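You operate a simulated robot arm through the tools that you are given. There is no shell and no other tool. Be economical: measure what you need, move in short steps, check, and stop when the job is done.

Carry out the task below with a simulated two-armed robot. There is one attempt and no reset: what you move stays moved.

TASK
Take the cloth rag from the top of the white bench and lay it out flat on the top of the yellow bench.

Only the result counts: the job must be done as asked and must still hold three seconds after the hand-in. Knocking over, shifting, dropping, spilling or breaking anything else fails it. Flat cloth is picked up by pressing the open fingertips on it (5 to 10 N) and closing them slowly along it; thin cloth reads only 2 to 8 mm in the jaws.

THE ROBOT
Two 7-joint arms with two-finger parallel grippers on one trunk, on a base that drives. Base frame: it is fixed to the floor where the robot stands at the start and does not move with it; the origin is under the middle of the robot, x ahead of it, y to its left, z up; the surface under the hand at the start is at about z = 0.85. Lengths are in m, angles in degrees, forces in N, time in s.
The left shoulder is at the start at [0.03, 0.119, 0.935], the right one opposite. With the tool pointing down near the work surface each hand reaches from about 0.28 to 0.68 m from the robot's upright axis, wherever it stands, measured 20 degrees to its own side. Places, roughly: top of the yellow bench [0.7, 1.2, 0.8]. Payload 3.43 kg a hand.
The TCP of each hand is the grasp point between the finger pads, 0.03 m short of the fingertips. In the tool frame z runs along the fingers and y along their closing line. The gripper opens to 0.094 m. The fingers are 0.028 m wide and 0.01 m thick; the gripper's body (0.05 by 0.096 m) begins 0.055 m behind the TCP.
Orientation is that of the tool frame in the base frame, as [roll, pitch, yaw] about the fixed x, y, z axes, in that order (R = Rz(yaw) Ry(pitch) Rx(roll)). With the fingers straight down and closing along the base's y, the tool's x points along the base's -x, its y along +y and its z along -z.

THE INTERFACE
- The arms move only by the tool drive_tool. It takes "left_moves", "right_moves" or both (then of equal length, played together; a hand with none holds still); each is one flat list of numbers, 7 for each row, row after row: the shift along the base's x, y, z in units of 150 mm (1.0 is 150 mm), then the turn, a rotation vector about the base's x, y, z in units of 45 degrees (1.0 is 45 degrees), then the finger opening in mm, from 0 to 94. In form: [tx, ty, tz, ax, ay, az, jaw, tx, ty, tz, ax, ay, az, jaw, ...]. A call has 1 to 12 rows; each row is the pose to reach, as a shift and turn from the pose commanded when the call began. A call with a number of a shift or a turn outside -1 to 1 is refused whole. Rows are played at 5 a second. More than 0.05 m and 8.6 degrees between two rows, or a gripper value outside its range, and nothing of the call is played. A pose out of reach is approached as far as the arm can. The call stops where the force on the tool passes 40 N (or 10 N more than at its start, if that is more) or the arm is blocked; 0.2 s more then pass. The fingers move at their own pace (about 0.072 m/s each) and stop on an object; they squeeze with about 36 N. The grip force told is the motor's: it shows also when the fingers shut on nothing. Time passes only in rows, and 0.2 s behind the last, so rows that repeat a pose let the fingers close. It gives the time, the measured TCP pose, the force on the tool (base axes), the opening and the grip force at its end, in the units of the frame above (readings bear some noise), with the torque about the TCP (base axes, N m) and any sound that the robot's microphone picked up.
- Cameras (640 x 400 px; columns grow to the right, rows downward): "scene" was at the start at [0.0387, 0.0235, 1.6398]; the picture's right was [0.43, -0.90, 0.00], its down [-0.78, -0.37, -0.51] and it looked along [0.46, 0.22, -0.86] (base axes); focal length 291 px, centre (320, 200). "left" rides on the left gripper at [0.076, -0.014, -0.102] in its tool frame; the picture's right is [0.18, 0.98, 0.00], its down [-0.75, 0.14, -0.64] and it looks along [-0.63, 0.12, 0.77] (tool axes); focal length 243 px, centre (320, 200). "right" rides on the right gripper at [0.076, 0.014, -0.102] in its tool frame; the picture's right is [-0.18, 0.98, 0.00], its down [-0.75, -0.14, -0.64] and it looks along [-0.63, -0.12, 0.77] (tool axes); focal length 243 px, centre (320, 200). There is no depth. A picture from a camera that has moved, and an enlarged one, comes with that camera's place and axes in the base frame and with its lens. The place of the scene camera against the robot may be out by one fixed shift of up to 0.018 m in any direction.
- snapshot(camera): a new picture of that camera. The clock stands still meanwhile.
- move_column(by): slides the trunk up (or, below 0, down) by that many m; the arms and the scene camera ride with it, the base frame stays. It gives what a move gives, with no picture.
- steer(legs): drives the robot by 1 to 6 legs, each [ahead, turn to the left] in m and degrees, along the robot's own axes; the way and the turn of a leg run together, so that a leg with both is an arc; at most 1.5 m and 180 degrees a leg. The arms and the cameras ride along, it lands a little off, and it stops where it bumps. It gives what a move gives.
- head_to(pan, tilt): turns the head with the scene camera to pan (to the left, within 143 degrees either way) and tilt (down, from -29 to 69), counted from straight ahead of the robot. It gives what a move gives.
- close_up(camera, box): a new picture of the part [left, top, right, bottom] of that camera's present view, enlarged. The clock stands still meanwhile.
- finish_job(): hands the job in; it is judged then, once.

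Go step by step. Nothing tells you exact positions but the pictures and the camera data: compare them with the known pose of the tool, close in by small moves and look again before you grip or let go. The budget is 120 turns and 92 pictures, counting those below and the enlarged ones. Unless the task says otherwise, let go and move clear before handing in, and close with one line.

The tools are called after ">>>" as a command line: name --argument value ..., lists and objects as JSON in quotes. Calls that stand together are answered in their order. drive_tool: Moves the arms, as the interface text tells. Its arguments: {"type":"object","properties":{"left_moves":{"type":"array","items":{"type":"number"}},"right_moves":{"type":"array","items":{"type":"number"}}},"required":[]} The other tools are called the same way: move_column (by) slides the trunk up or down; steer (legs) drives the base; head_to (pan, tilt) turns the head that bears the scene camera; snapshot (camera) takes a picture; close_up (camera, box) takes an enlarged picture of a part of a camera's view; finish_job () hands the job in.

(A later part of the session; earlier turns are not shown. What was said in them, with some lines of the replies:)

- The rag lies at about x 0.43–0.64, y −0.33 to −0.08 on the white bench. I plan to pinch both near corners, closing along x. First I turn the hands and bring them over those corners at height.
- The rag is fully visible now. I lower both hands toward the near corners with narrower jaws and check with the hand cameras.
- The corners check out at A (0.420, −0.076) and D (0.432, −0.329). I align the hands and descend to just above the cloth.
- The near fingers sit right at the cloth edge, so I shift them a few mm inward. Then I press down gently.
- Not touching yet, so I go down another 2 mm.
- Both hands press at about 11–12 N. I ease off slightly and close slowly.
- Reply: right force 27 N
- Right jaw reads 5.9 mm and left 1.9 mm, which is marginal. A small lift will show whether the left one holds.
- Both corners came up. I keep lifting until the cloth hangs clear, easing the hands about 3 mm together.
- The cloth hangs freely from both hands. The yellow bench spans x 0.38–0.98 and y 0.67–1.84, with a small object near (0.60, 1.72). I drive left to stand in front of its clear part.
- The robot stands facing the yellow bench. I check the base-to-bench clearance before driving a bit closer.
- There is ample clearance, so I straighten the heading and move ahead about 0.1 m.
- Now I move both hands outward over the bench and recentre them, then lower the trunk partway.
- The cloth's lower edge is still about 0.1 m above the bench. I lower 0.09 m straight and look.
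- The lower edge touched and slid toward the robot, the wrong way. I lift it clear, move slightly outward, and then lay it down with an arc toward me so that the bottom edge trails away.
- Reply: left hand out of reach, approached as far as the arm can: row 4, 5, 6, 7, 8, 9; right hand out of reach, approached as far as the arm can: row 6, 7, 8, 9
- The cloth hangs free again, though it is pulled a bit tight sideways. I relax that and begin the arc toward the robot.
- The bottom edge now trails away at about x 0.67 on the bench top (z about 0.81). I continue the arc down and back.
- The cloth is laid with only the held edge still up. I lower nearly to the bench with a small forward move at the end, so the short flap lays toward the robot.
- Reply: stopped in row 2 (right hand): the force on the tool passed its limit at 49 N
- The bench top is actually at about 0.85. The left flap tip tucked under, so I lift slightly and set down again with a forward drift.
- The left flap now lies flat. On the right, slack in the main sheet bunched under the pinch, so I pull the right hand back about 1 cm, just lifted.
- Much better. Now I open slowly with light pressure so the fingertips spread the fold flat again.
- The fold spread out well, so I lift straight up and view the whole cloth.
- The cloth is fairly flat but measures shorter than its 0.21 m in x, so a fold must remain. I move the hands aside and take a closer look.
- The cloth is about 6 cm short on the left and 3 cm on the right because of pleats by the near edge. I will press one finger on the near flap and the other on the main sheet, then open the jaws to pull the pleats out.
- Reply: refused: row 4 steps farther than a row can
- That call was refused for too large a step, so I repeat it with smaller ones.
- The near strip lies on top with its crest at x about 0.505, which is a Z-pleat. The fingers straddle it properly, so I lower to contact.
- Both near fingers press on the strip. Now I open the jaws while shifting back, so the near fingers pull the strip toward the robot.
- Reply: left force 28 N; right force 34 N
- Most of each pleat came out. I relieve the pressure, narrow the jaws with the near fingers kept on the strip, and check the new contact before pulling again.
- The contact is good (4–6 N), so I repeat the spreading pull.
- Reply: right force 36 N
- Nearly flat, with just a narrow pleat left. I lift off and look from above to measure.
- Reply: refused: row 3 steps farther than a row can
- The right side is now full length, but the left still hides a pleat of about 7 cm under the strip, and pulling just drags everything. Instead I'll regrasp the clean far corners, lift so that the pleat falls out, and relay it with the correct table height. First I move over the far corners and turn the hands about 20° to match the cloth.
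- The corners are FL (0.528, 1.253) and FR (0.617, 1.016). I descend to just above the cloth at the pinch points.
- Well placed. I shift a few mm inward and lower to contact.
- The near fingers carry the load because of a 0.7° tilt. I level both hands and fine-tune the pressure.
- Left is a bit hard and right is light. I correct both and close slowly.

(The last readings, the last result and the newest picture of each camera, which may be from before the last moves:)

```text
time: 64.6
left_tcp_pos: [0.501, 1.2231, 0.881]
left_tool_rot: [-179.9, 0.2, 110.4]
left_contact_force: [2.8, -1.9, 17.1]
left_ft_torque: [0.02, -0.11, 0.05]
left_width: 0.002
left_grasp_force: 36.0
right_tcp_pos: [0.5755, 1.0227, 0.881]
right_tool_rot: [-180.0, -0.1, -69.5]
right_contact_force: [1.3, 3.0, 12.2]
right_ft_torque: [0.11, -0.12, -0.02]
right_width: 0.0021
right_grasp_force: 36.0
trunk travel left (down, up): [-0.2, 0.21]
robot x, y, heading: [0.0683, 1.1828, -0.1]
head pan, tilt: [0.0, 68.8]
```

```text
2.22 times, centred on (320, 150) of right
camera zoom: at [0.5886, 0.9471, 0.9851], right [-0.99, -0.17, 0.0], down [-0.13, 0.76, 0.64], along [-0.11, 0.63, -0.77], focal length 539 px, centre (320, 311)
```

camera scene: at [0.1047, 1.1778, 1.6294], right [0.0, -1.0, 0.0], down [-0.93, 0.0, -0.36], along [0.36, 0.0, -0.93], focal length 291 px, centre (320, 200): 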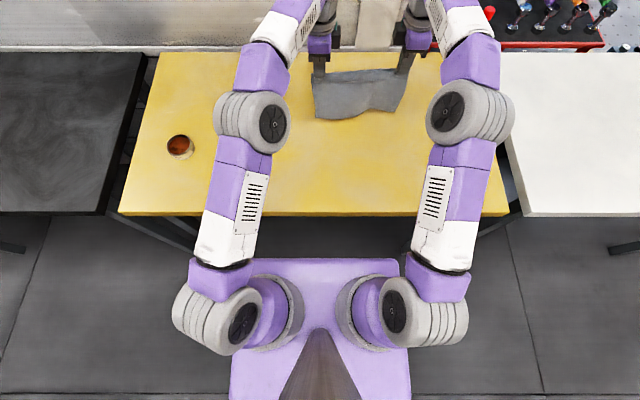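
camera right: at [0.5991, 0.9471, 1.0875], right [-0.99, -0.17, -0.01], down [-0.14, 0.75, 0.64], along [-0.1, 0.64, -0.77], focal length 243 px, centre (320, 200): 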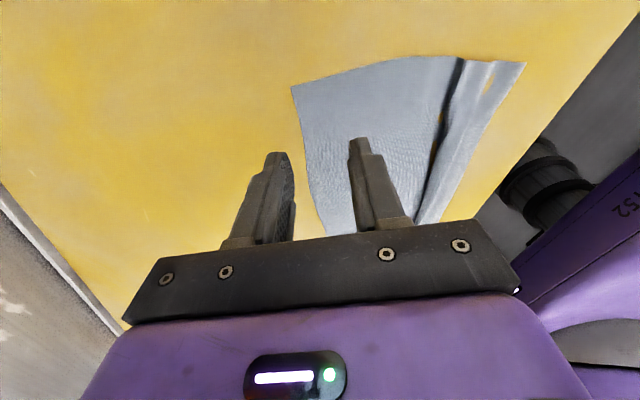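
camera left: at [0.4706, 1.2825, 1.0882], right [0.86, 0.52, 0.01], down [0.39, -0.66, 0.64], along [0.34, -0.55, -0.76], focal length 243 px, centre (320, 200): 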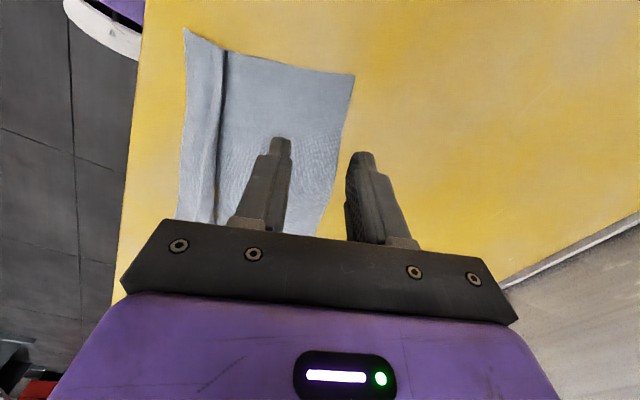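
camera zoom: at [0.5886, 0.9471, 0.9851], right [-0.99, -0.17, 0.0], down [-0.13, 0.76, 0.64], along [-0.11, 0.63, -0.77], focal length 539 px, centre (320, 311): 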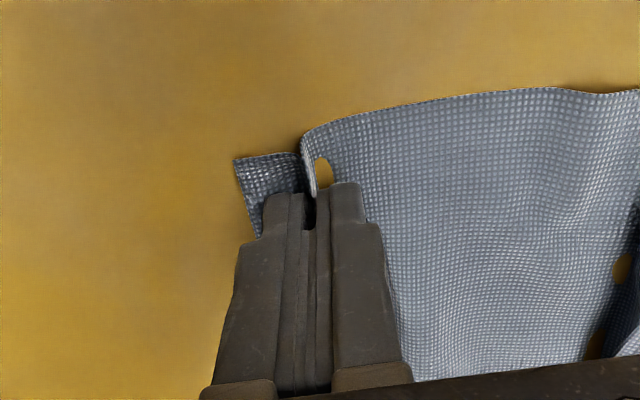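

Both corners are gripped at about 2 mm each. I lift straight up so the pleat can fall out.

>>> drive_tool --left_moves '[0, 0, 0.15, 0, 0, 0, 0, 0, 0, 0.3, 0, 0, 0, 0, 0, 0, 0.45, 0, 0, 0, 0, 0, 0, 0.6, 0, 0, 0, 0, 0, 0, 0.8, 0, 0, 0, 0, 0, 0, 1, 0, 0, 0, 0]' --right_moves '[0, 0, 0.15, 0, 0, 0, 0, 0, 0, 0.3, 0, 0, 0, 0, 0, 0, 0.45, 0, 0, 0, 0, 0, 0, 0.6, 0, 0, 0, 0, 0, 0, 0.8, 0, 0, 0, 0, 0, 0, 1, 0, 0, 0, 0]'

>>> move_column --by 0.1

>>> close_up --camera "scene" --box '[240, 50, 480, 200]'

>>> snapshot --camera "left"

```text
time: 66.0
left_tcp_pos: [0.501, 1.2211, 1.0337]
left_tool_rot: [-179.8, 0.3, 110.5]
left_contact_force: [0.7, -1.5, 0.6]
left_ft_torque: [-0.09, -0.05, 0.01]
left_width: 0.0016
left_grasp_force: 35.8
right_tcp_pos: [0.5752, 1.0217, 1.0295]
right_tool_rot: [180.0, 0.0, -69.5]
right_contact_force: [-1.3, 1.3, 0.1]
right_ft_torque: [0.03, 0.03, -0.01]
right_width: 0.002
right_grasp_force: 36.2
trunk travel left (down, up): [-0.2, 0.21]
robot x, y, heading: [0.073, 1.1846, -0.0]
head pan, tilt: [0.0, 68.8]
```

```text
time: 67.3
left_tcp_pos: [0.5029, 1.221, 1.133]
left_tool_rot: [-179.7, 0.2, 110.5]
left_contact_force: [1.6, -2.1, -1.0]
left_ft_torque: [-0.07, 0.02, 0.0]
left_width: 0.0016
left_grasp_force: 36.3
right_tcp_pos: [0.5749, 1.0214, 1.1283]
right_tool_rot: [179.8, 0.0, -69.6]
right_contact_force: [-0.4, 1.5, 0.2]
right_ft_torque: [0.02, 0.06, 0.04]
right_width: 0.0018
right_grasp_force: 36.6
trunk travel left (down, up): [-0.3, 0.11]
robot x, y, heading: [0.0711, 1.1854, 0.1]
head pan, tilt: [0.0, 68.8]
```

```text
2.67 times, centred on (360, 125) of scene
camera zoom: at [0.1052, 1.1777, 1.7292], right [0.0, -1.0, 0.0], down [-0.93, 0.0, -0.36], along [0.36, 0.0, -0.93], focal length 775 px, centre (213, 400)
```

zoom: 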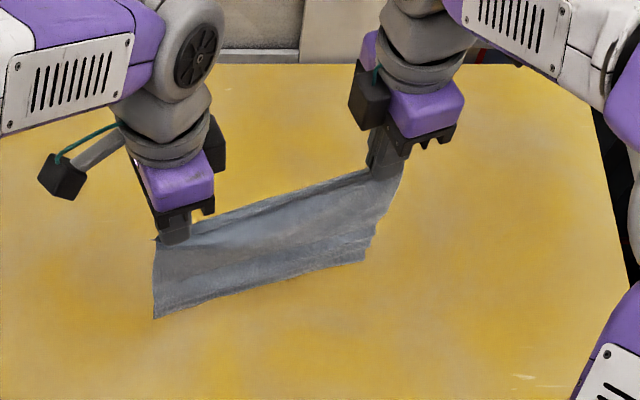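

```text
31 pictures are left
camera left: at [0.462, 1.2874, 1.2356], right [0.86, 0.52, 0.0], down [0.4, -0.65, 0.64], along [0.33, -0.55, -0.77], focal length 243 px, centre (320, 200)
```

left: 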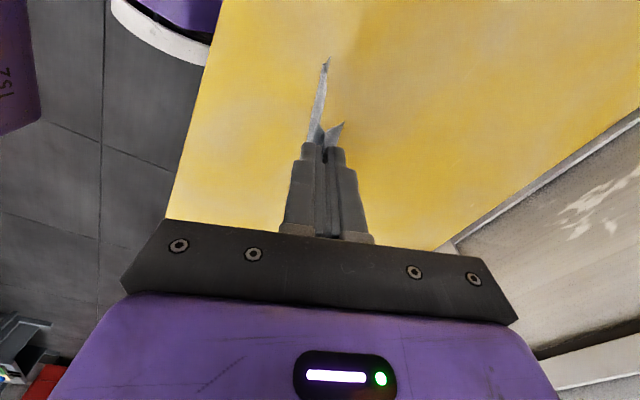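

The cloth hangs straight with the pleat gone. I square the edge with the bench and bring the hands back to x about 0.445, ready to lay it outward.

>>> drive_tool --left_moves '[-0.065, -0.035, 0, 0, 0, -0.075, 0, -0.13, -0.07, 0, 0, 0, -0.15, 0, -0.195, -0.105, 0, 0, 0, -0.225, 0, -0.26, -0.14, 0, 0, 0, -0.3, 0, -0.325, -0.175, 0, 0, 0, -0.375, 0, -0.39, -0.207, 0, 0, 0, -0.453, 0, -0.39, -0.207, 0, 0, 0, -0.453, 0, -0.39, -0.207, 0, 0, 0, -0.453, 0]' --right_moves '[-0.145, -0.047, 0, 0, 0, -0.075, 0, -0.29, -0.094, 0, 0, 0, -0.15, 0, -0.435, -0.141, 0.01, 0, 0, -0.225, 0, -0.58, -0.188, 0.02, 0, 0, -0.3, 0, -0.725, -0.235, 0.03, 0, 0, -0.375, 0, -0.867, -0.277, 0.03, 0, 0, -0.453, 0, -0.867, -0.277, 0.03, 0, 0, -0.453, 0, -0.867, -0.277, 0.03, 0, 0, -0.453, 0]'

>>> move_column --by -0.05

>>> snapshot --camera "left"

```text
time: 69.1
left_tcp_pos: [0.4406, 1.1899, 1.1338]
left_tool_rot: [-179.8, 0.3, 90.0]
left_contact_force: [0.0, -0.2, -0.5]
left_ft_torque: [0.01, 0.0, 0.02]
left_width: 0.0015
left_grasp_force: 36.2
right_tcp_pos: [0.4456, 0.9801, 1.1342]
right_tool_rot: [179.9, 0.0, -90.0]
right_contact_force: [0.5, -1.0, 0.0]
right_ft_torque: [0.0, -0.02, 0.04]
right_width: 0.0022
right_grasp_force: 36.3
trunk travel left (down, up): [-0.3, 0.11]
robot x, y, heading: [0.071, 1.1843, 0.2]
head pan, tilt: [0.0, 68.8]
```

```text
time: 70.0
left_tcp_pos: [0.4415, 1.1901, 1.084]
left_tool_rot: [-179.8, 0.2, 90.1]
left_contact_force: [-0.2, -0.3, -0.1]
left_ft_torque: [0.0, 0.02, 0.04]
left_width: 0.0016
left_grasp_force: 36.0
right_tcp_pos: [0.4462, 0.9796, 1.0837]
right_tool_rot: [180.0, 0.0, -89.9]
right_contact_force: [-0.8, 0.3, 0.2]
right_ft_torque: [0.01, 0.01, 0.05]
right_width: 0.0022
right_grasp_force: 35.7
trunk travel left (down, up): [-0.25, 0.16]
robot x, y, heading: [0.073, 1.1833, 0.0]
head pan, tilt: [0.0, 68.8]
```

```text
30 pictures are left
camera left: at [0.4286, 1.2665, 1.1865], right [0.98, 0.19, 0.0], down [0.14, -0.75, 0.64], along [0.12, -0.63, -0.77], focal length 243 px, centre (320, 200)
```

left: 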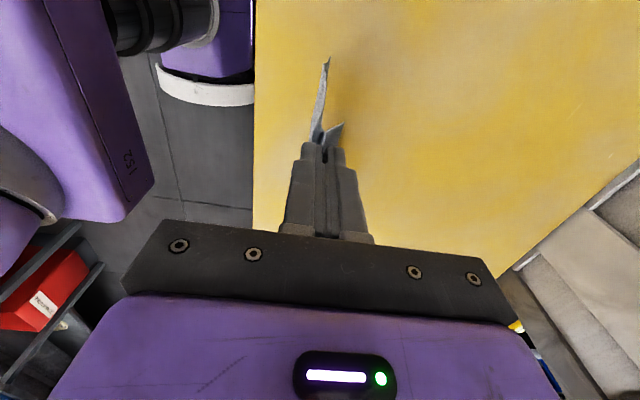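

The lower edge is just about at the table. I start the outward arc.

>>> drive_tool --left_moves '[0.133, 0, -0.1, 0, 0, 0, 0, 0.267, 0, -0.2, 0, 0, 0, 0, 0.4, 0, -0.267, 0, 0, 0, 0, 0.533, 0, -0.333, 0, 0, 0, 0, 0.667, 0, -0.433, 0, 0, 0, 0, 0.8, 0, -0.533, 0, 0, 0, 0]' --right_moves '[0.133, 0, -0.1, 0, 0, 0, 0, 0.267, 0, -0.2, 0, 0, 0, 0, 0.4, 0, -0.267, 0, 0, 0, 0, 0.533, 0, -0.333, 0, 0, 0, 0, 0.667, 0, -0.433, 0, 0, 0, 0, 0.8, 0, -0.533, 0, 0, 0, 0]'

>>> snapshot --camera "left"

>>> snapshot --camera "right"

```text
time: 71.4
left_tcp_pos: [0.5657, 1.1926, 1.0038]
left_tool_rot: [-179.7, 0.2, 90.1]
left_contact_force: [0.2, -0.4, 0.8]
left_ft_torque: [-0.05, -0.01, 0.04]
left_width: 0.0017
left_grasp_force: 36.1
right_tcp_pos: [0.5674, 0.979, 1.0041]
right_tool_rot: [179.9, 0.0, -90.0]
right_contact_force: [0.6, 0.8, -0.5]
right_ft_torque: [0.03, -0.01, -0.02]
right_width: 0.002
right_grasp_force: 36.3
trunk travel left (down, up): [-0.25, 0.16]
robot x, y, heading: [0.0753, 1.1847, 0.2]
head pan, tilt: [0.0, 68.8]
```

```text
29 pictures are left
camera left: at [0.5525, 1.2675, 1.1061], right [0.98, 0.18, 0.0], down [0.14, -0.75, 0.64], along [0.12, -0.63, -0.77], focal length 243 px, centre (320, 200)
```

left: 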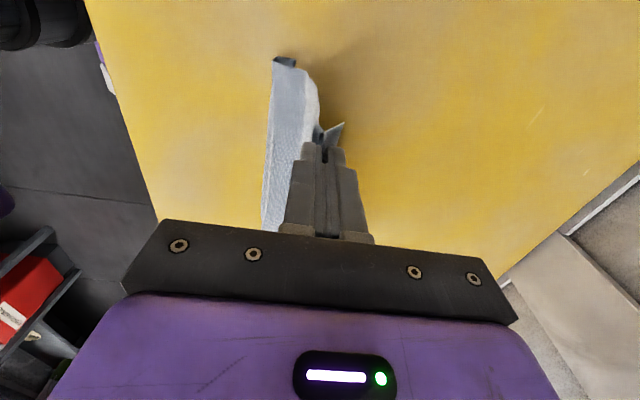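

```text
28 pictures are left
camera right: at [0.5538, 0.9046, 1.1076], right [-0.98, 0.18, 0.0], down [0.14, 0.75, 0.64], along [0.12, 0.63, -0.77], focal length 243 px, centre (320, 200)
```

right: 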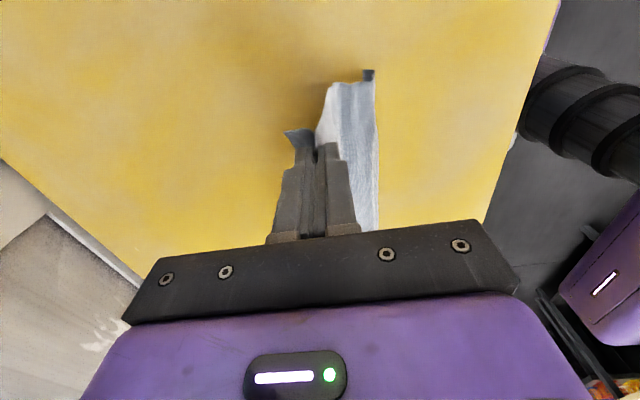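

The bottom edge slid and its tip tucked under because contact came late. I lift, go back further, and redo it with a gentler touch-down.

>>> drive_tool --left_moves '[-0.1, 0, 0.25, 0, 0, 0, 0, -0.2, 0, 0.5, 0, 0, 0, 0, -0.4, 0, 0.66, 0, 0, 0, 0, -0.6, 0, 0.66, 0, 0, 0, 0, -0.8, 0, 0.66, 0, 0, 0, 0, -0.93, 0, 0.66, 0, 0, 0, 0, -1, 0, 0.66, 0, 0, 0, 0, -1, 0, 0.66, 0, 0, 0, 0, -1, 0, 0.66, 0, 0, 0, 0, -1, 0, 0.55, 0, 0, 0, 0]' --right_moves '[-0.1, 0, 0.25, 0, 0, 0, 0, -0.2, 0, 0.5, 0, 0, 0, 0, -0.4, 0, 0.66, 0, 0, 0, 0, -0.6, 0, 0.66, 0, 0, 0, 0, -0.8, 0, 0.66, 0, 0, 0, 0, -0.93, 0, 0.66, 0, 0, 0, 0, -1, 0, 0.66, 0, 0, 0, 0, -1, 0, 0.66, 0, 0, 0, 0, -1, 0, 0.66, 0, 0, 0, 0, -1, 0, 0.55, 0, 0, 0, 0]'

>>> drive_tool --left_moves '[0.06, 0, -0.06, 0, 0, 0, 0, 0.13, 0, -0.13, 0, 0, 0, 0, 0.2, 0, -0.19, 0, 0, 0, 0, 0.27, 0, -0.24, 0, 0, 0, 0, 0.35, 0, -0.28, 0, 0, 0, 0]' --right_moves '[0.06, 0, -0.06, 0, 0, 0, 0, 0.13, 0, -0.13, 0, 0, 0, 0, 0.2, 0, -0.19, 0, 0, 0, 0, 0.27, 0, -0.24, 0, 0, 0, 0, 0.35, 0, -0.28, 0, 0, 0, 0]'

>>> snapshot --camera "left"

```text
time: 73.6
left_tcp_pos: [0.4146, 1.1891, 1.0858]
left_tool_rot: [-179.8, 0.1, 90.1]
left_contact_force: [0.4, -0.7, 0.3]
left_ft_torque: [0.0, -0.01, 0.01]
left_width: 0.0018
left_grasp_force: 35.9
right_tcp_pos: [0.4175, 0.9799, 1.0852]
right_tool_rot: [-180.0, 0.1, -89.9]
right_contact_force: [0.7, -0.2, -0.2]
right_ft_torque: [0.03, 0.01, 0.02]
right_width: 0.0021
right_grasp_force: 36.3
trunk travel left (down, up): [-0.25, 0.16]
robot x, y, heading: [0.0706, 1.1835, 0.3]
head pan, tilt: [0.0, 68.8]
```

```text
time: 74.8
left_tcp_pos: [0.4648, 1.1892, 1.044]
left_tool_rot: [-179.8, 0.2, 90.1]
left_contact_force: [-0.3, -0.5, 0.4]
left_ft_torque: [-0.01, -0.01, 0.0]
left_width: 0.0019
left_grasp_force: 35.7
right_tcp_pos: [0.4693, 0.982, 1.0432]
right_tool_rot: [179.9, 0.0, -90.0]
right_contact_force: [-0.5, 0.0, -0.6]
right_ft_torque: [-0.01, 0.01, 0.02]
right_width: 0.0016
right_grasp_force: 35.8
trunk travel left (down, up): [-0.25, 0.16]
robot x, y, heading: [0.0695, 1.1848, 0.1]
head pan, tilt: [0.0, 68.8]
```

```text
27 pictures are left
camera left: at [0.4516, 1.266, 1.1467], right [0.98, 0.18, 0.0], down [0.14, -0.75, 0.64], along [0.12, -0.63, -0.77], focal length 243 px, centre (320, 200)
```

left: 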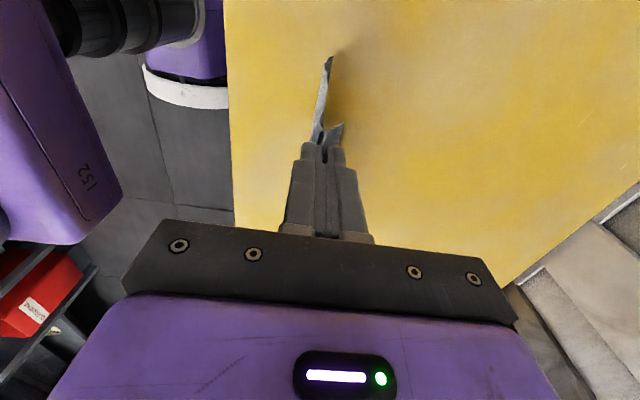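

The tip is just touching (x about 0.47). Now I go outward first, staying nearly taut, so the tip unrolls behind.

>>> drive_tool --left_moves '[0.13, 0, 0, 0, 0, 0, 0, 0.267, 0, -0.02, 0, 0, 0, 0, 0.367, 0, -0.06, 0, 0, 0, 0, 0.467, 0, -0.113, 0, 0, 0, 0, 0.567, 0, -0.187, 0, 0, 0, 0, 0.667, 0, -0.267, 0, 0, 0, 0]' --right_moves '[0.13, 0, 0, 0, 0, 0, 0, 0.267, 0, -0.02, 0, 0, 0, 0, 0.367, 0, -0.06, 0, 0, 0, 0, 0.467, 0, -0.113, 0, 0, 0, 0, 0.567, 0, -0.187, 0, 0, 0, 0, 0.667, 0, -0.267, 0, 0, 0, 0]'

>>> snapshot --camera "left"

>>> close_up --camera "scene" --box '[260, 60, 452, 180]'

```text
time: 76.2
left_tcp_pos: [0.5671, 1.1911, 1.0032]
left_tool_rot: [-179.9, 0.1, 90.1]
left_contact_force: [1.0, -0.6, -0.5]
left_ft_torque: [-0.05, 0.02, 0.03]
left_width: 0.0016
left_grasp_force: 35.9
right_tcp_pos: [0.5706, 0.9794, 1.0041]
right_tool_rot: [179.9, 0.0, -90.1]
right_contact_force: [-0.9, 0.3, 0.0]
right_ft_torque: [0.04, 0.03, 0.05]
right_width: 0.002
right_grasp_force: 36.0
trunk travel left (down, up): [-0.25, 0.16]
robot x, y, heading: [0.0689, 1.1835, 0.2]
head pan, tilt: [0.0, 68.8]
```

```text
26 pictures are left
camera left: at [0.5537, 1.267, 1.1053], right [0.98, 0.19, 0.0], down [0.14, -0.75, 0.64], along [0.12, -0.63, -0.77], focal length 243 px, centre (320, 200)
```

left: 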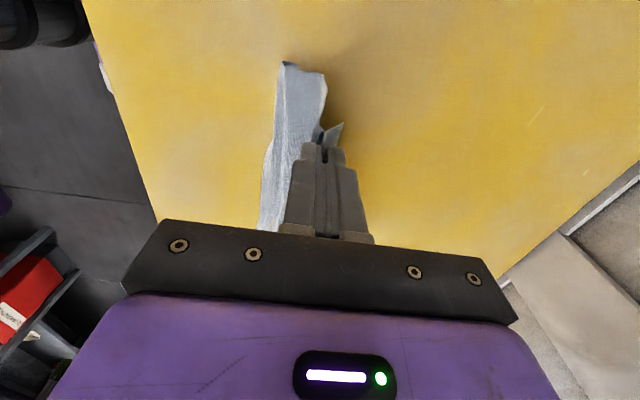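

```text
3.33 times, centred on (356, 120) of scene
camera zoom: at [0.1064, 1.1776, 1.6792], right [0.0, -1.0, 0.0], down [-0.93, 0.0, -0.36], along [0.36, 0.0, -0.93], focal length 968 px, centre (200, 467)
```

zoom: 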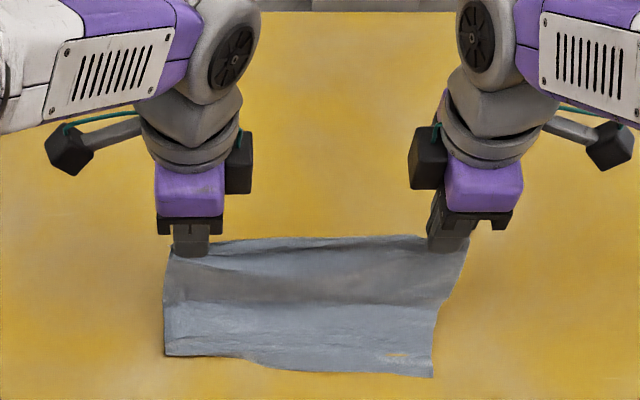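

The sheet now trails correctly, with its near edge at x about 0.52. To keep reach, I drive forward 6 cm, which also continues the outward pull.

>>> steer --legs '[[0.06, 0]]'

>>> close_up --camera "scene" --box '[260, 60, 452, 180]'

>>> snapshot --camera "left"

```text
time: 77.2
left_tcp_pos: [0.6263, 1.1888, 1.0041]
left_tool_rot: [-179.8, 0.2, 90.0]
left_contact_force: [0.1, -0.4, 0.1]
left_ft_torque: [0.0, 0.02, 0.03]
left_width: 0.0017
left_grasp_force: 35.9
right_tcp_pos: [0.6304, 0.9795, 1.0035]
right_tool_rot: [179.9, 0.1, -90.1]
right_contact_force: [0.3, -0.7, -0.8]
right_ft_torque: [0.03, 0.02, 0.02]
right_width: 0.002
right_grasp_force: 36.0
trunk travel left (down, up): [-0.25, 0.16]
robot x, y, heading: [0.1327, 1.18, -0.0]
head pan, tilt: [0.0, 68.8]
```

```text
3.33 times, centred on (356, 120) of scene
camera zoom: at [0.1669, 1.1776, 1.6792], right [0.0, -1.0, 0.0], down [-0.93, 0.0, -0.36], along [0.36, 0.0, -0.93], focal length 968 px, centre (200, 467)
```

zoom: 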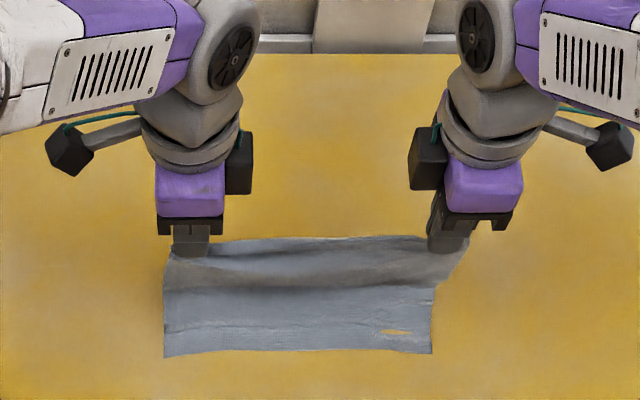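

```text
23 pictures are left
camera left: at [0.6136, 1.2663, 1.1052], right [0.98, 0.18, 0.0], down [0.14, -0.75, 0.64], along [0.11, -0.63, -0.77], focal length 243 px, centre (320, 200)
```

left: 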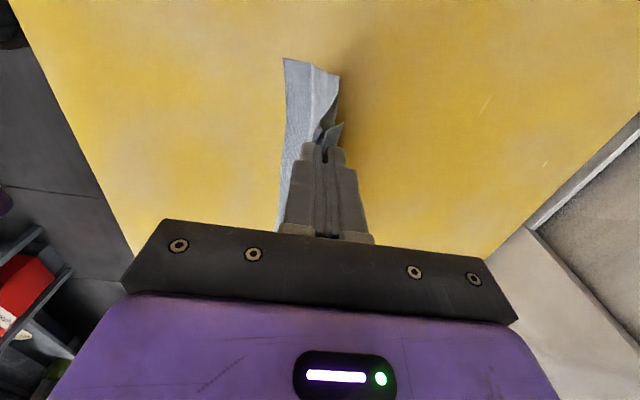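

The sheet slides along when dragged, so I'll reset: lift, move back, touch down again, and then descend on a steeper 45° path so the laid part stays put.

>>> drive_tool --left_moves '[-0.1, 0, 0.25, 0, 0, 0, 0, -0.2, 0, 0.5, 0, 0, 0, 0, -0.4, 0, 0.62, 0, 0, 0, 0, -0.6, 0, 0.62, 0, 0, 0, 0, -0.8, 0, 0.62, 0, 0, 0, 0, -0.93, 0, 0.62, 0, 0, 0, 0, -1, 0, 0.62, 0, 0, 0, 0]' --right_moves '[-0.1, 0, 0.25, 0, 0, 0, 0, -0.2, 0, 0.5, 0, 0, 0, 0, -0.4, 0, 0.62, 0, 0, 0, 0, -0.6, 0, 0.62, 0, 0, 0, 0, -0.8, 0, 0.62, 0, 0, 0, 0, -0.93, 0, 0.62, 0, 0, 0, 0, -1, 0, 0.62, 0, 0, 0, 0]'

>>> drive_tool --left_moves '[-0.1, 0, 0, 0, 0, 0, 0, -0.15, 0, 0, 0, 0, 0, 0, -0.15, 0, 0, 0, 0, 0, 0, -0.15, 0, 0, 0, 0, 0, 0, -0.1, 0, -0.08, 0, 0, 0, 0, -0.05, 0, -0.17, 0, 0, 0, 0, 0.02, 0, -0.25, 0, 0, 0, 0, 0.12, 0, -0.32, 0, 0, 0, 0, 0.25, 0, -0.38, 0, 0, 0, 0, 0.38, 0, -0.45, 0, 0, 0, 0, 0.5, 0, -0.55, 0, 0, 0, 0]' --right_moves '[-0.1, 0, 0, 0, 0, 0, 0, -0.15, 0, 0, 0, 0, 0, 0, -0.15, 0, 0, 0, 0, 0, 0, -0.15, 0, 0, 0, 0, 0, 0, -0.1, 0, -0.08, 0, 0, 0, 0, -0.05, 0, -0.17, 0, 0, 0, 0, 0.02, 0, -0.25, 0, 0, 0, 0, 0.12, 0, -0.32, 0, 0, 0, 0, 0.25, 0, -0.38, 0, 0, 0, 0, 0.38, 0, -0.45, 0, 0, 0, 0, 0.5, 0, -0.55, 0, 0, 0, 0]'

>>> close_up --camera "scene" --box '[260, 80, 452, 200]'

>>> snapshot --camera "left"

```text
time: 78.8
left_tcp_pos: [0.4764, 1.1898, 1.0973]
left_tool_rot: [-179.8, 0.2, 90.0]
left_contact_force: [-0.6, -0.4, -0.7]
left_ft_torque: [-0.02, 0.01, 0.03]
left_width: 0.0017
left_grasp_force: 36.7
right_tcp_pos: [0.4785, 0.9794, 1.0985]
right_tool_rot: [-179.9, 0.0, -90.0]
right_contact_force: [0.3, 1.3, 0.1]
right_ft_torque: [0.01, 0.02, 0.05]
right_width: 0.002
right_grasp_force: 35.7
trunk travel left (down, up): [-0.25, 0.16]
robot x, y, heading: [0.1346, 1.1832, 0.0]
head pan, tilt: [0.0, 68.8]
```

```text
time: 81.2
left_tcp_pos: [0.5522, 1.1906, 1.0138]
left_tool_rot: [-179.8, 0.2, 90.1]
left_contact_force: [0.4, -1.1, -0.2]
left_ft_torque: [0.01, -0.02, -0.01]
left_width: 0.0018
left_grasp_force: 35.7
right_tcp_pos: [0.5572, 0.9808, 1.0146]
right_tool_rot: [179.9, 0.1, -90.2]
right_contact_force: [1.0, 1.0, 0.3]
right_ft_torque: [0.03, 0.0, 0.04]
right_width: 0.0017
right_grasp_force: 36.6
trunk travel left (down, up): [-0.25, 0.16]
robot x, y, heading: [0.13, 1.1838, -0.0]
head pan, tilt: [0.0, 68.8]
```

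```text
3.33 times, centred on (356, 140) of scene
camera zoom: at [0.1667, 1.1776, 1.6792], right [0.0, -1.0, 0.0], down [-0.93, 0.0, -0.36], along [0.36, 0.0, -0.93], focal length 968 px, centre (200, 400)
```

zoom: 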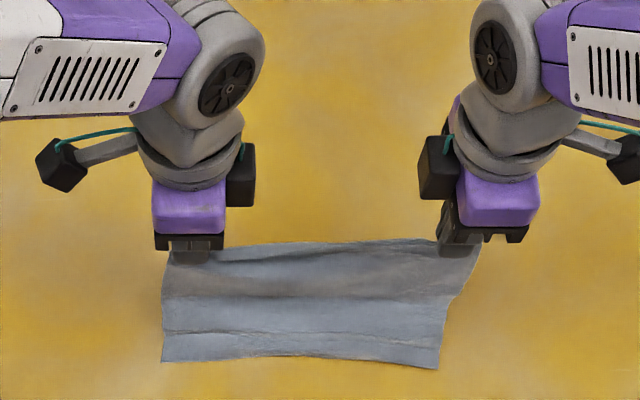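

```text
21 pictures are left
camera left: at [0.5382, 1.2665, 1.1153], right [0.98, 0.18, 0.0], down [0.14, -0.75, 0.64], along [0.12, -0.63, -0.77], focal length 243 px, centre (320, 200)
```

left: 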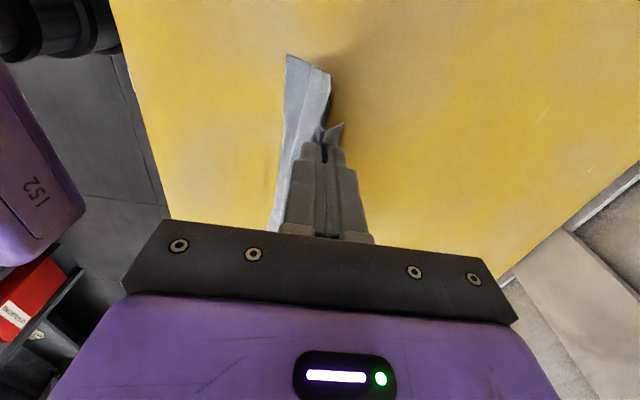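

It is trailing well, with the near edge at x about 0.51. I continue down along a 45° path.

>>> drive_tool --left_moves '[0.1, 0, -0.083, 0, 0, 0, 0, 0.2, 0, -0.167, 0, 0, 0, 0, 0.3, 0, -0.25, 0, 0, 0, 0, 0.4, 0, -0.333, 0, 0, 0, 0, 0.5, 0, -0.417, 0, 0, 0, 0, 0.6, 0, -0.5, 0, 0, 0, 0, 0.7, 0, -0.583, 0, 0, 0, 0, 0.8, 0, -0.65, 0, 0, 0, 0]' --right_moves '[0.1, 0, -0.083, 0, 0, 0, 0, 0.2, 0, -0.167, 0, 0, 0, 0, 0.3, 0, -0.25, 0, 0, 0, 0, 0.4, 0, -0.333, 0, 0, 0, 0, 0.5, 0, -0.417, 0, 0, 0, 0, 0.6, 0, -0.5, 0, 0, 0, 0, 0.7, 0, -0.583, 0, 0, 0, 0, 0.8, 0, -0.65, 0, 0, 0, 0]'

>>> close_up --camera "scene" --box '[260, 80, 452, 200]'

>>> snapshot --camera "left"

```text
time: 83.0
left_tcp_pos: [0.6697, 1.1891, 0.9147]
left_tool_rot: [-179.8, 0.2, 90.0]
left_contact_force: [-1.2, -0.8, -0.2]
left_ft_torque: [0.02, 0.0, 0.02]
left_width: 0.0017
left_grasp_force: 36.0
right_tcp_pos: [0.6754, 0.9793, 0.9176]
right_tool_rot: [179.9, 0.0, -90.0]
right_contact_force: [0.0, 1.1, -0.6]
right_ft_torque: [0.02, 0.06, 0.03]
right_width: 0.002
right_grasp_force: 36.3
trunk travel left (down, up): [-0.25, 0.16]
robot x, y, heading: [0.1341, 1.1813, 0.4]
head pan, tilt: [0.0, 68.8]
```

```text
3.33 times, centred on (356, 140) of scene
camera zoom: at [0.166, 1.1776, 1.6793], right [0.0, -1.0, 0.0], down [-0.93, 0.0, -0.36], along [0.36, 0.0, -0.93], focal length 968 px, centre (200, 400)
```

zoom: 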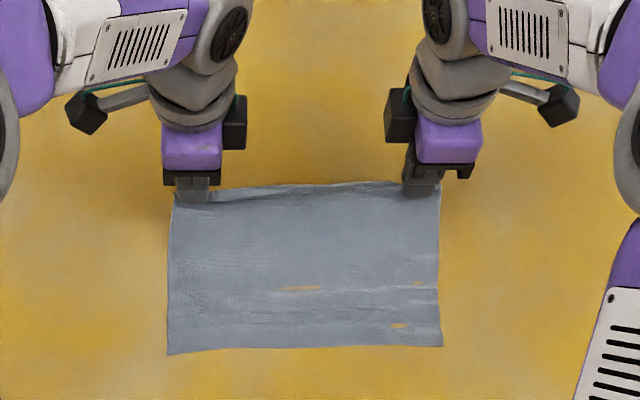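

```text
19 pictures are left
camera left: at [0.6564, 1.2658, 1.0178], right [0.98, 0.18, 0.0], down [0.14, -0.75, 0.64], along [0.12, -0.63, -0.77], focal length 243 px, centre (320, 200)
```

left: 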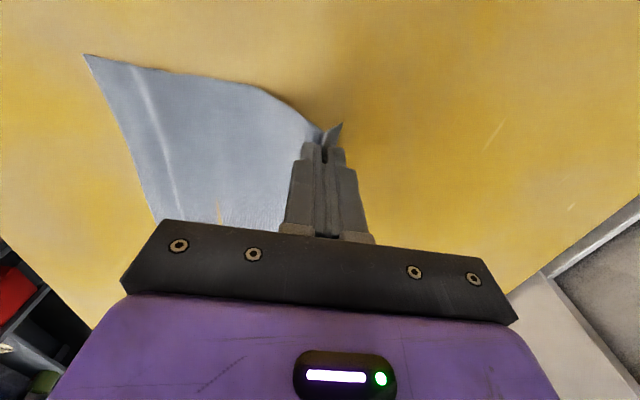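

Nicely laid. I pull slightly taut outward, then lower while drifting back so the held flap lays outward.

>>> drive_tool --left_moves '[0.1, 0, -0.03, 0, 0, 0, 0, 0.18, 0, -0.05, 0, 0, 0, 0, 0.17, 0, -0.08, 0, 0, 0, 0, 0.14, 0, -0.12, 0, 0, 0, 0, 0.1, 0, -0.15, 0, 0, 0, 0, 0.06, 0, -0.18, 0, 0, 0, 0, 0.04, 0, -0.2, 0, 0, 0, 0]' --right_moves '[0.1, 0, -0.04, 0, 0, 0, 0, 0.18, 0, -0.07, 0, 0, 0, 0, 0.17, 0, -0.1, 0, 0, 0, 0, 0.14, 0, -0.14, 0, 0, 0, 0, 0.1, 0, -0.17, 0, 0, 0, 0, 0.06, 0, -0.2, 0, 0, 0, 0, 0.04, 0, -0.22, 0, 0, 0, 0]'

>>> snapshot --camera "left"

>>> snapshot --camera "right"

```text
time: 84.6
left_tcp_pos: [0.6754, 1.191, 0.887]
left_tool_rot: [-179.9, 0.2, 89.9]
left_contact_force: [0.7, 0.1, -0.3]
left_ft_torque: [-0.02, -0.04, 0.01]
left_width: 0.0022
left_grasp_force: 36.0
right_tcp_pos: [0.6799, 0.9791, 0.8849]
right_tool_rot: [180.0, 0.0, -90.0]
right_contact_force: [-0.3, 0.8, 1.8]
right_ft_torque: [-0.01, 0.03, 0.04]
right_width: 0.0018
right_grasp_force: 36.4
trunk travel left (down, up): [-0.25, 0.16]
robot x, y, heading: [0.1347, 1.1806, 0.0]
head pan, tilt: [0.0, 68.8]
```

```text
18 pictures are left
camera left: at [0.6623, 1.2667, 0.9887], right [0.98, 0.18, 0.0], down [0.14, -0.75, 0.64], along [0.12, -0.63, -0.76], focal length 243 px, centre (320, 200)
```

left: 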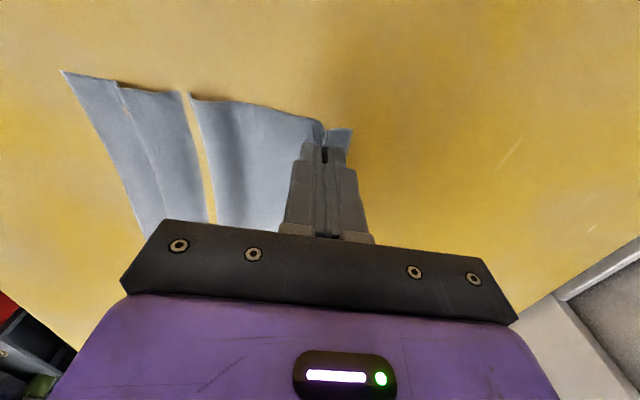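

```text
17 pictures are left
camera right: at [0.6659, 0.9043, 0.9888], right [-0.98, 0.18, 0.0], down [0.14, 0.75, 0.64], along [0.12, 0.63, -0.77], focal length 243 px, centre (320, 200)
```

right: 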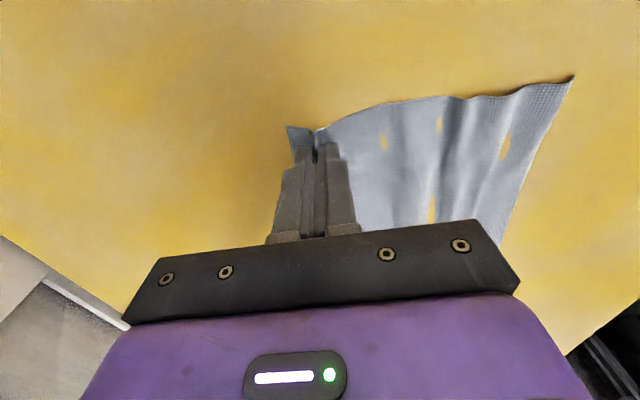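

Small waves remain. I pull about 12 mm outward, then open with light contact while moving outward so the near fingers stay put and the flap spreads.

>>> drive_tool --left_moves '[0.03, 0, 0.01, 0, 0, 0, 0, 0.06, 0, 0.01, 0, 0, 0, 0, 0.08, 0, 0, 0, 0, 0, 0, 0.08, 0, -0.03, 0, 0, 0, 0, 0.093, 0, -0.03, 0, 0, 0, 4, 0.107, 0, -0.03, 0, 0, 0, 8, 0.12, 0, -0.03, 0, 0, 0, 12, 0.133, 0, -0.03, 0, 0, 0, 16, 0.147, 0, -0.03, 0, 0, 0, 20, 0.16, 0, -0.03, 0, 0, 0, 24, 0.173, 0, -0.03, 0, 0, 0, 28, 0.187, 0, -0.03, 0, 0, 0, 32]' --right_moves '[0.03, 0, 0.02, 0, 0, 0, 0, 0.06, 0, 0.02, 0, 0, 0, 0, 0.08, 0, 0, 0, 0, 0, 0, 0.08, 0, -0.024, 0, 0, 0, 0, 0.093, 0, -0.024, 0, 0, 0, 4, 0.107, 0, -0.024, 0, 0, 0, 8, 0.12, 0, -0.024, 0, 0, 0, 12, 0.133, 0, -0.024, 0, 0, 0, 16, 0.147, 0, -0.024, 0, 0, 0, 20, 0.16, 0, -0.024, 0, 0, 0, 24, 0.173, 0, -0.024, 0, 0, 0, 28, 0.187, 0, -0.024, 0, 0, 0, 32]'

>>> close_up --camera "left" --box '[140, 60, 440, 248]'

>>> close_up --camera "right" --box '[200, 60, 500, 248]'

```text
time: 87.2
left_tcp_pos: [0.7056, 1.1898, 0.883]
left_tool_rot: [-179.9, 0.3, 90.1]
left_contact_force: [1.0, 0.2, 0.2]
left_ft_torque: [0.03, 0.0, 0.01]
left_width: 0.0318
left_grasp_force: 0.1
right_tcp_pos: [0.709, 0.9796, 0.8815]
right_tool_rot: [179.8, 0.0, -90.0]
right_contact_force: [-1.0, -1.3, 5.9]
right_ft_torque: [-0.04, 0.13, -0.04]
right_width: 0.0324
right_grasp_force: 0.5
trunk travel left (down, up): [-0.25, 0.16]
robot x, y, heading: [0.1319, 1.1831, -0.2]
head pan, tilt: [0.0, 68.8]
```

```text
2.13 times, centred on (290, 154) of left
camera zoom: at [0.6914, 1.2655, 0.9847], right [0.98, 0.18, 0.0], down [0.14, -0.75, 0.64], along [0.12, -0.63, -0.77], focal length 516 px, centre (384, 298)
```

zoom: 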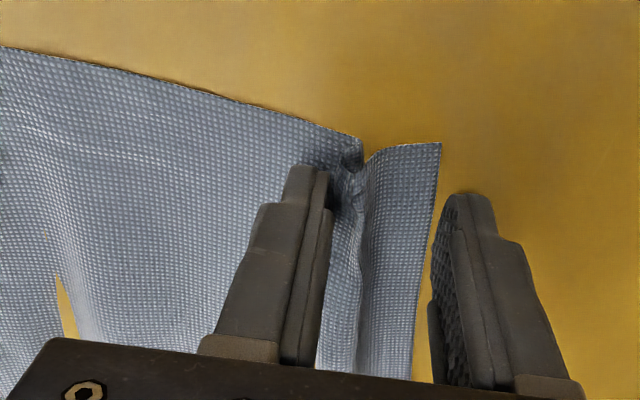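

```text
2.13 times, centred on (350, 154) of right
camera zoom: at [0.6944, 0.904, 0.9856], right [-0.98, 0.18, 0.0], down [0.14, 0.75, 0.64], along [0.12, 0.63, -0.77], focal length 516 px, centre (256, 298)
```

zoom: 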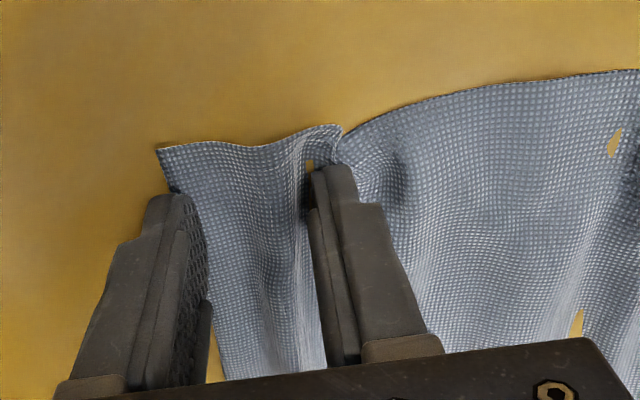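

The right side spread well; on the left the far finger slipped off the flap. I lift a little and reposition both hands to straddle the remaining small fold.

>>> drive_tool --left_moves '[0, 0, 0.07, 0, 0, 0, 32, -0.087, 0, 0.07, 0, 0, 0, 25, -0.087, 0, 0.04, 0, 0, 0, 25, -0.087, 0, 0.01, 0, 0, 0, 25, -0.087, 0, -0.006, 0, 0, 0, 25]' --right_moves '[0, 0, 0.07, 0, 0, 0, 32, -0.05, 0, 0.07, 0, 0, 0, 43, -0.05, 0, 0.04, 0, 0, 0, 43, -0.05, 0, 0.01, 0, 0, 0, 43, -0.05, 0, 0, 0, 0, 0, 43]'

>>> close_up --camera "left" --box '[140, 60, 440, 248]'

>>> close_up --camera "right" --box '[200, 60, 500, 248]'

```text
time: 88.4
left_tcp_pos: [0.6929, 1.1894, 0.8829]
left_tool_rot: [-180.0, 0.2, 90.0]
left_contact_force: [-0.1, 0.2, 0.6]
left_ft_torque: [-0.01, 0.03, -0.01]
left_width: 0.025
left_grasp_force: 0.2
right_tcp_pos: [0.7013, 0.9794, 0.8812]
right_tool_rot: [-180.0, 0.0, -89.9]
right_contact_force: [-0.9, -0.3, 3.4]
right_ft_torque: [0.0, -0.03, 0.02]
right_width: 0.0428
right_grasp_force: 0.1
trunk travel left (down, up): [-0.25, 0.16]
robot x, y, heading: [0.1288, 1.1779, 0.1]
head pan, tilt: [0.0, 68.8]
```

```text
2.13 times, centred on (290, 154) of left
camera zoom: at [0.6788, 1.2663, 0.9837], right [0.98, 0.18, 0.0], down [0.14, -0.75, 0.64], along [0.12, -0.63, -0.77], focal length 516 px, centre (384, 298)
```

zoom: 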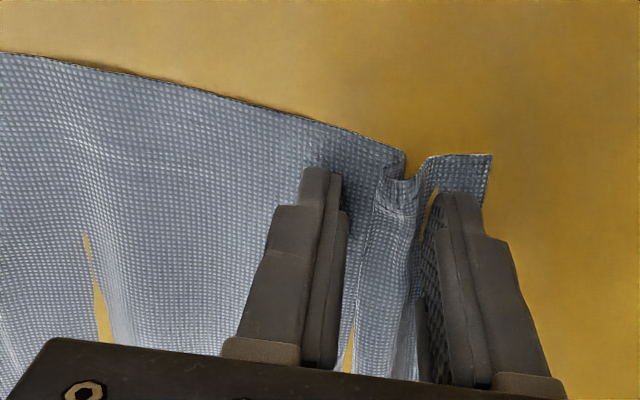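

```text
2.13 times, centred on (350, 154) of right
camera zoom: at [0.6864, 0.9045, 0.9853], right [-0.98, 0.18, 0.0], down [0.14, 0.75, 0.64], along [0.12, 0.63, -0.77], focal length 516 px, centre (256, 298)
```

zoom: 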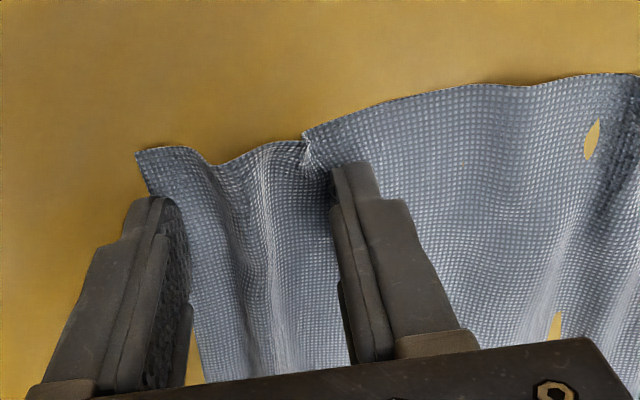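

Both straddle the folds. I press the left a touch and open outward again.

>>> drive_tool --left_moves '[0, 0, -0.008, 0, 0, 0, 25, 0.012, 0, -0.008, 0, 0, 0, 28, 0.023, 0, -0.008, 0, 0, 0, 32, 0.035, 0, -0.008, 0, 0, 0, 35, 0.047, 0, -0.008, 0, 0, 0, 39, 0.058, 0, -0.008, 0, 0, 0, 42, 0.07, 0, -0.008, 0, 0, 0, 46, 0.082, 0, -0.008, 0, 0, 0, 49, 0.093, 0, -0.008, 0, 0, 0, 53, 0.105, 0, -0.008, 0, 0, 0, 56, 0.117, 0, -0.008, 0, 0, 0, 60]' --right_moves '[0, 0, -0.002, 0, 0, 0, 43, 0.01, 0, -0.002, 0, 0, 0, 46, 0.02, 0, -0.002, 0, 0, 0, 49, 0.03, 0, -0.002, 0, 0, 0, 52, 0.04, 0, -0.002, 0, 0, 0, 55, 0.05, 0, -0.002, 0, 0, 0, 58, 0.06, 0, -0.002, 0, 0, 0, 61, 0.07, 0, -0.002, 0, 0, 0, 64, 0.08, 0, -0.002, 0, 0, 0, 67, 0.09, 0, -0.002, 0, 0, 0, 70, 0.1, 0, -0.002, 0, 0, 0, 73]'

>>> drive_tool --left_moves '[0, 0, 0.1, 0, 0, 0, 60, 0, 0.1, 0.35, 0, 0, 0, 60, 0, 0.3, 0.5, 0, 0, 0, 60, 0, 0.5, 0.6, 0, 0, 0, 60, 0, 0.7, 0.7, 0, 0, 0, 60]' --right_moves '[0, 0, 0.1, 0, 0, 0, 73, 0, -0.1, 0.35, 0, 0, 0, 60, 0, -0.3, 0.5, 0, 0, 0, 60, 0, -0.5, 0.6, 0, 0, 0, 60, 0, -0.7, 0.7, 0, 0, 0, 60]'

>>> close_up --camera "scene" --box '[276, 90, 436, 190]'

```text
time: 90.8
left_tcp_pos: [0.7085, 1.1906, 0.8813]
left_tool_rot: [-180.0, 0.2, 89.9]
left_contact_force: [-3.0, 0.1, 19.5]
left_ft_torque: [0.14, -0.24, 0.03]
left_width: 0.0566
left_grasp_force: 0.0
right_tcp_pos: [0.7142, 0.9796, 0.8822]
right_tool_rot: [-180.0, -0.1, -90.0]
right_contact_force: [-0.1, 1.0, 0.0]
right_ft_torque: [0.01, -0.03, 0.01]
right_width: 0.0731
right_grasp_force: 0.2
trunk travel left (down, up): [-0.25, 0.16]
robot x, y, heading: [0.1289, 1.1846, 0.1]
head pan, tilt: [0.0, 68.8]
```

```text
time: 92.0
left_tcp_pos: [0.7072, 1.2948, 0.9839]
left_tool_rot: [-179.8, 0.3, 89.8]
left_contact_force: [-0.9, 0.2, 0.4]
left_ft_torque: [0.04, 0.01, 0.0]
left_width: 0.06
left_grasp_force: 0.1
right_tcp_pos: [0.7134, 0.8741, 0.985]
right_tool_rot: [179.9, 0.0, -90.1]
right_contact_force: [-0.1, -0.3, 0.4]
right_ft_torque: [-0.03, -0.03, 0.05]
right_width: 0.0601
right_grasp_force: 0.0
trunk travel left (down, up): [-0.25, 0.16]
robot x, y, heading: [0.1315, 1.1817, -0.0]
head pan, tilt: [0.0, 68.8]
```

```text
4.00 times, centred on (356, 140) of scene
camera zoom: at [0.1645, 1.1778, 1.6793], right [0.0, -1.0, 0.0], down [-0.93, 0.0, -0.36], along [0.36, 0.0, -0.93], focal length 1162 px, centre (176, 440)
```

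zoom: 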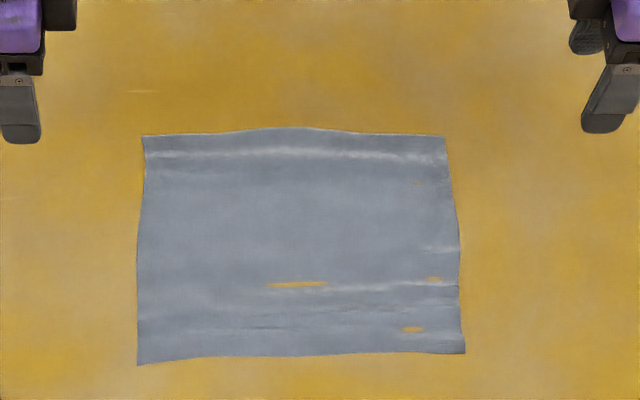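

The rag now measures about 0.21 × 0.26 m, its full size, with no folds. I raise the hands clear and take a last look at the whole bench.

>>> drive_tool --left_moves '[0, 0, 0.3, 0, 0, 0, 60, 0, 0, 0.6, 0, 0, 0, 60, 0, 0, 0.6, 0, 0, 0, 60]' --right_moves '[0, 0, 0.3, 0, 0, 0, 60, 0, 0, 0.6, 0, 0, 0, 60, 0, 0, 0.6, 0, 0, 0, 60]'

>>> snapshot --camera "scene"

```text
time: 92.8
left_tcp_pos: [0.7076, 1.2953, 1.0739]
left_tool_rot: [-179.8, 0.2, 90.0]
left_contact_force: [-0.3, 0.1, 0.1]
left_ft_torque: [-0.01, -0.01, 0.03]
left_width: 0.0599
left_grasp_force: 0.1
right_tcp_pos: [0.7151, 0.8738, 1.076]
right_tool_rot: [179.9, 0.0, -90.0]
right_contact_force: [0.6, -0.2, 0.5]
right_ft_torque: [-0.02, 0.0, 0.0]
right_width: 0.0602
right_grasp_force: 0.0
trunk travel left (down, up): [-0.25, 0.16]
robot x, y, heading: [0.1291, 1.1818, 0.1]
head pan, tilt: [0.0, 68.8]
```

```text
11 pictures are left
camera scene: at [0.1653, 1.1776, 1.6792], right [0.0, -1.0, 0.0], down [-0.93, 0.0, -0.36], along [0.36, 0.0, -0.93], focal length 291 px, centre (320, 200)
```

scene: 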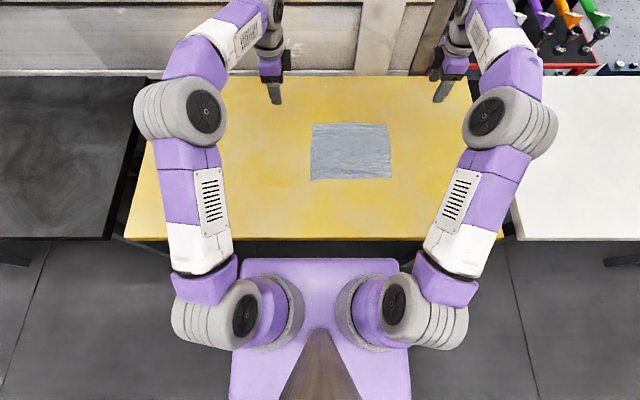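

The rag lies flat on the yellow bench and both hands are clear, so I hand the job in.

>>> finish_job

```text
The job is handed in.
```

The rag is laid out flat on top of the yellow bench at about its full 0.21 × 0.26 m, with only slight waves left; both hands are clear and the job is handed in.
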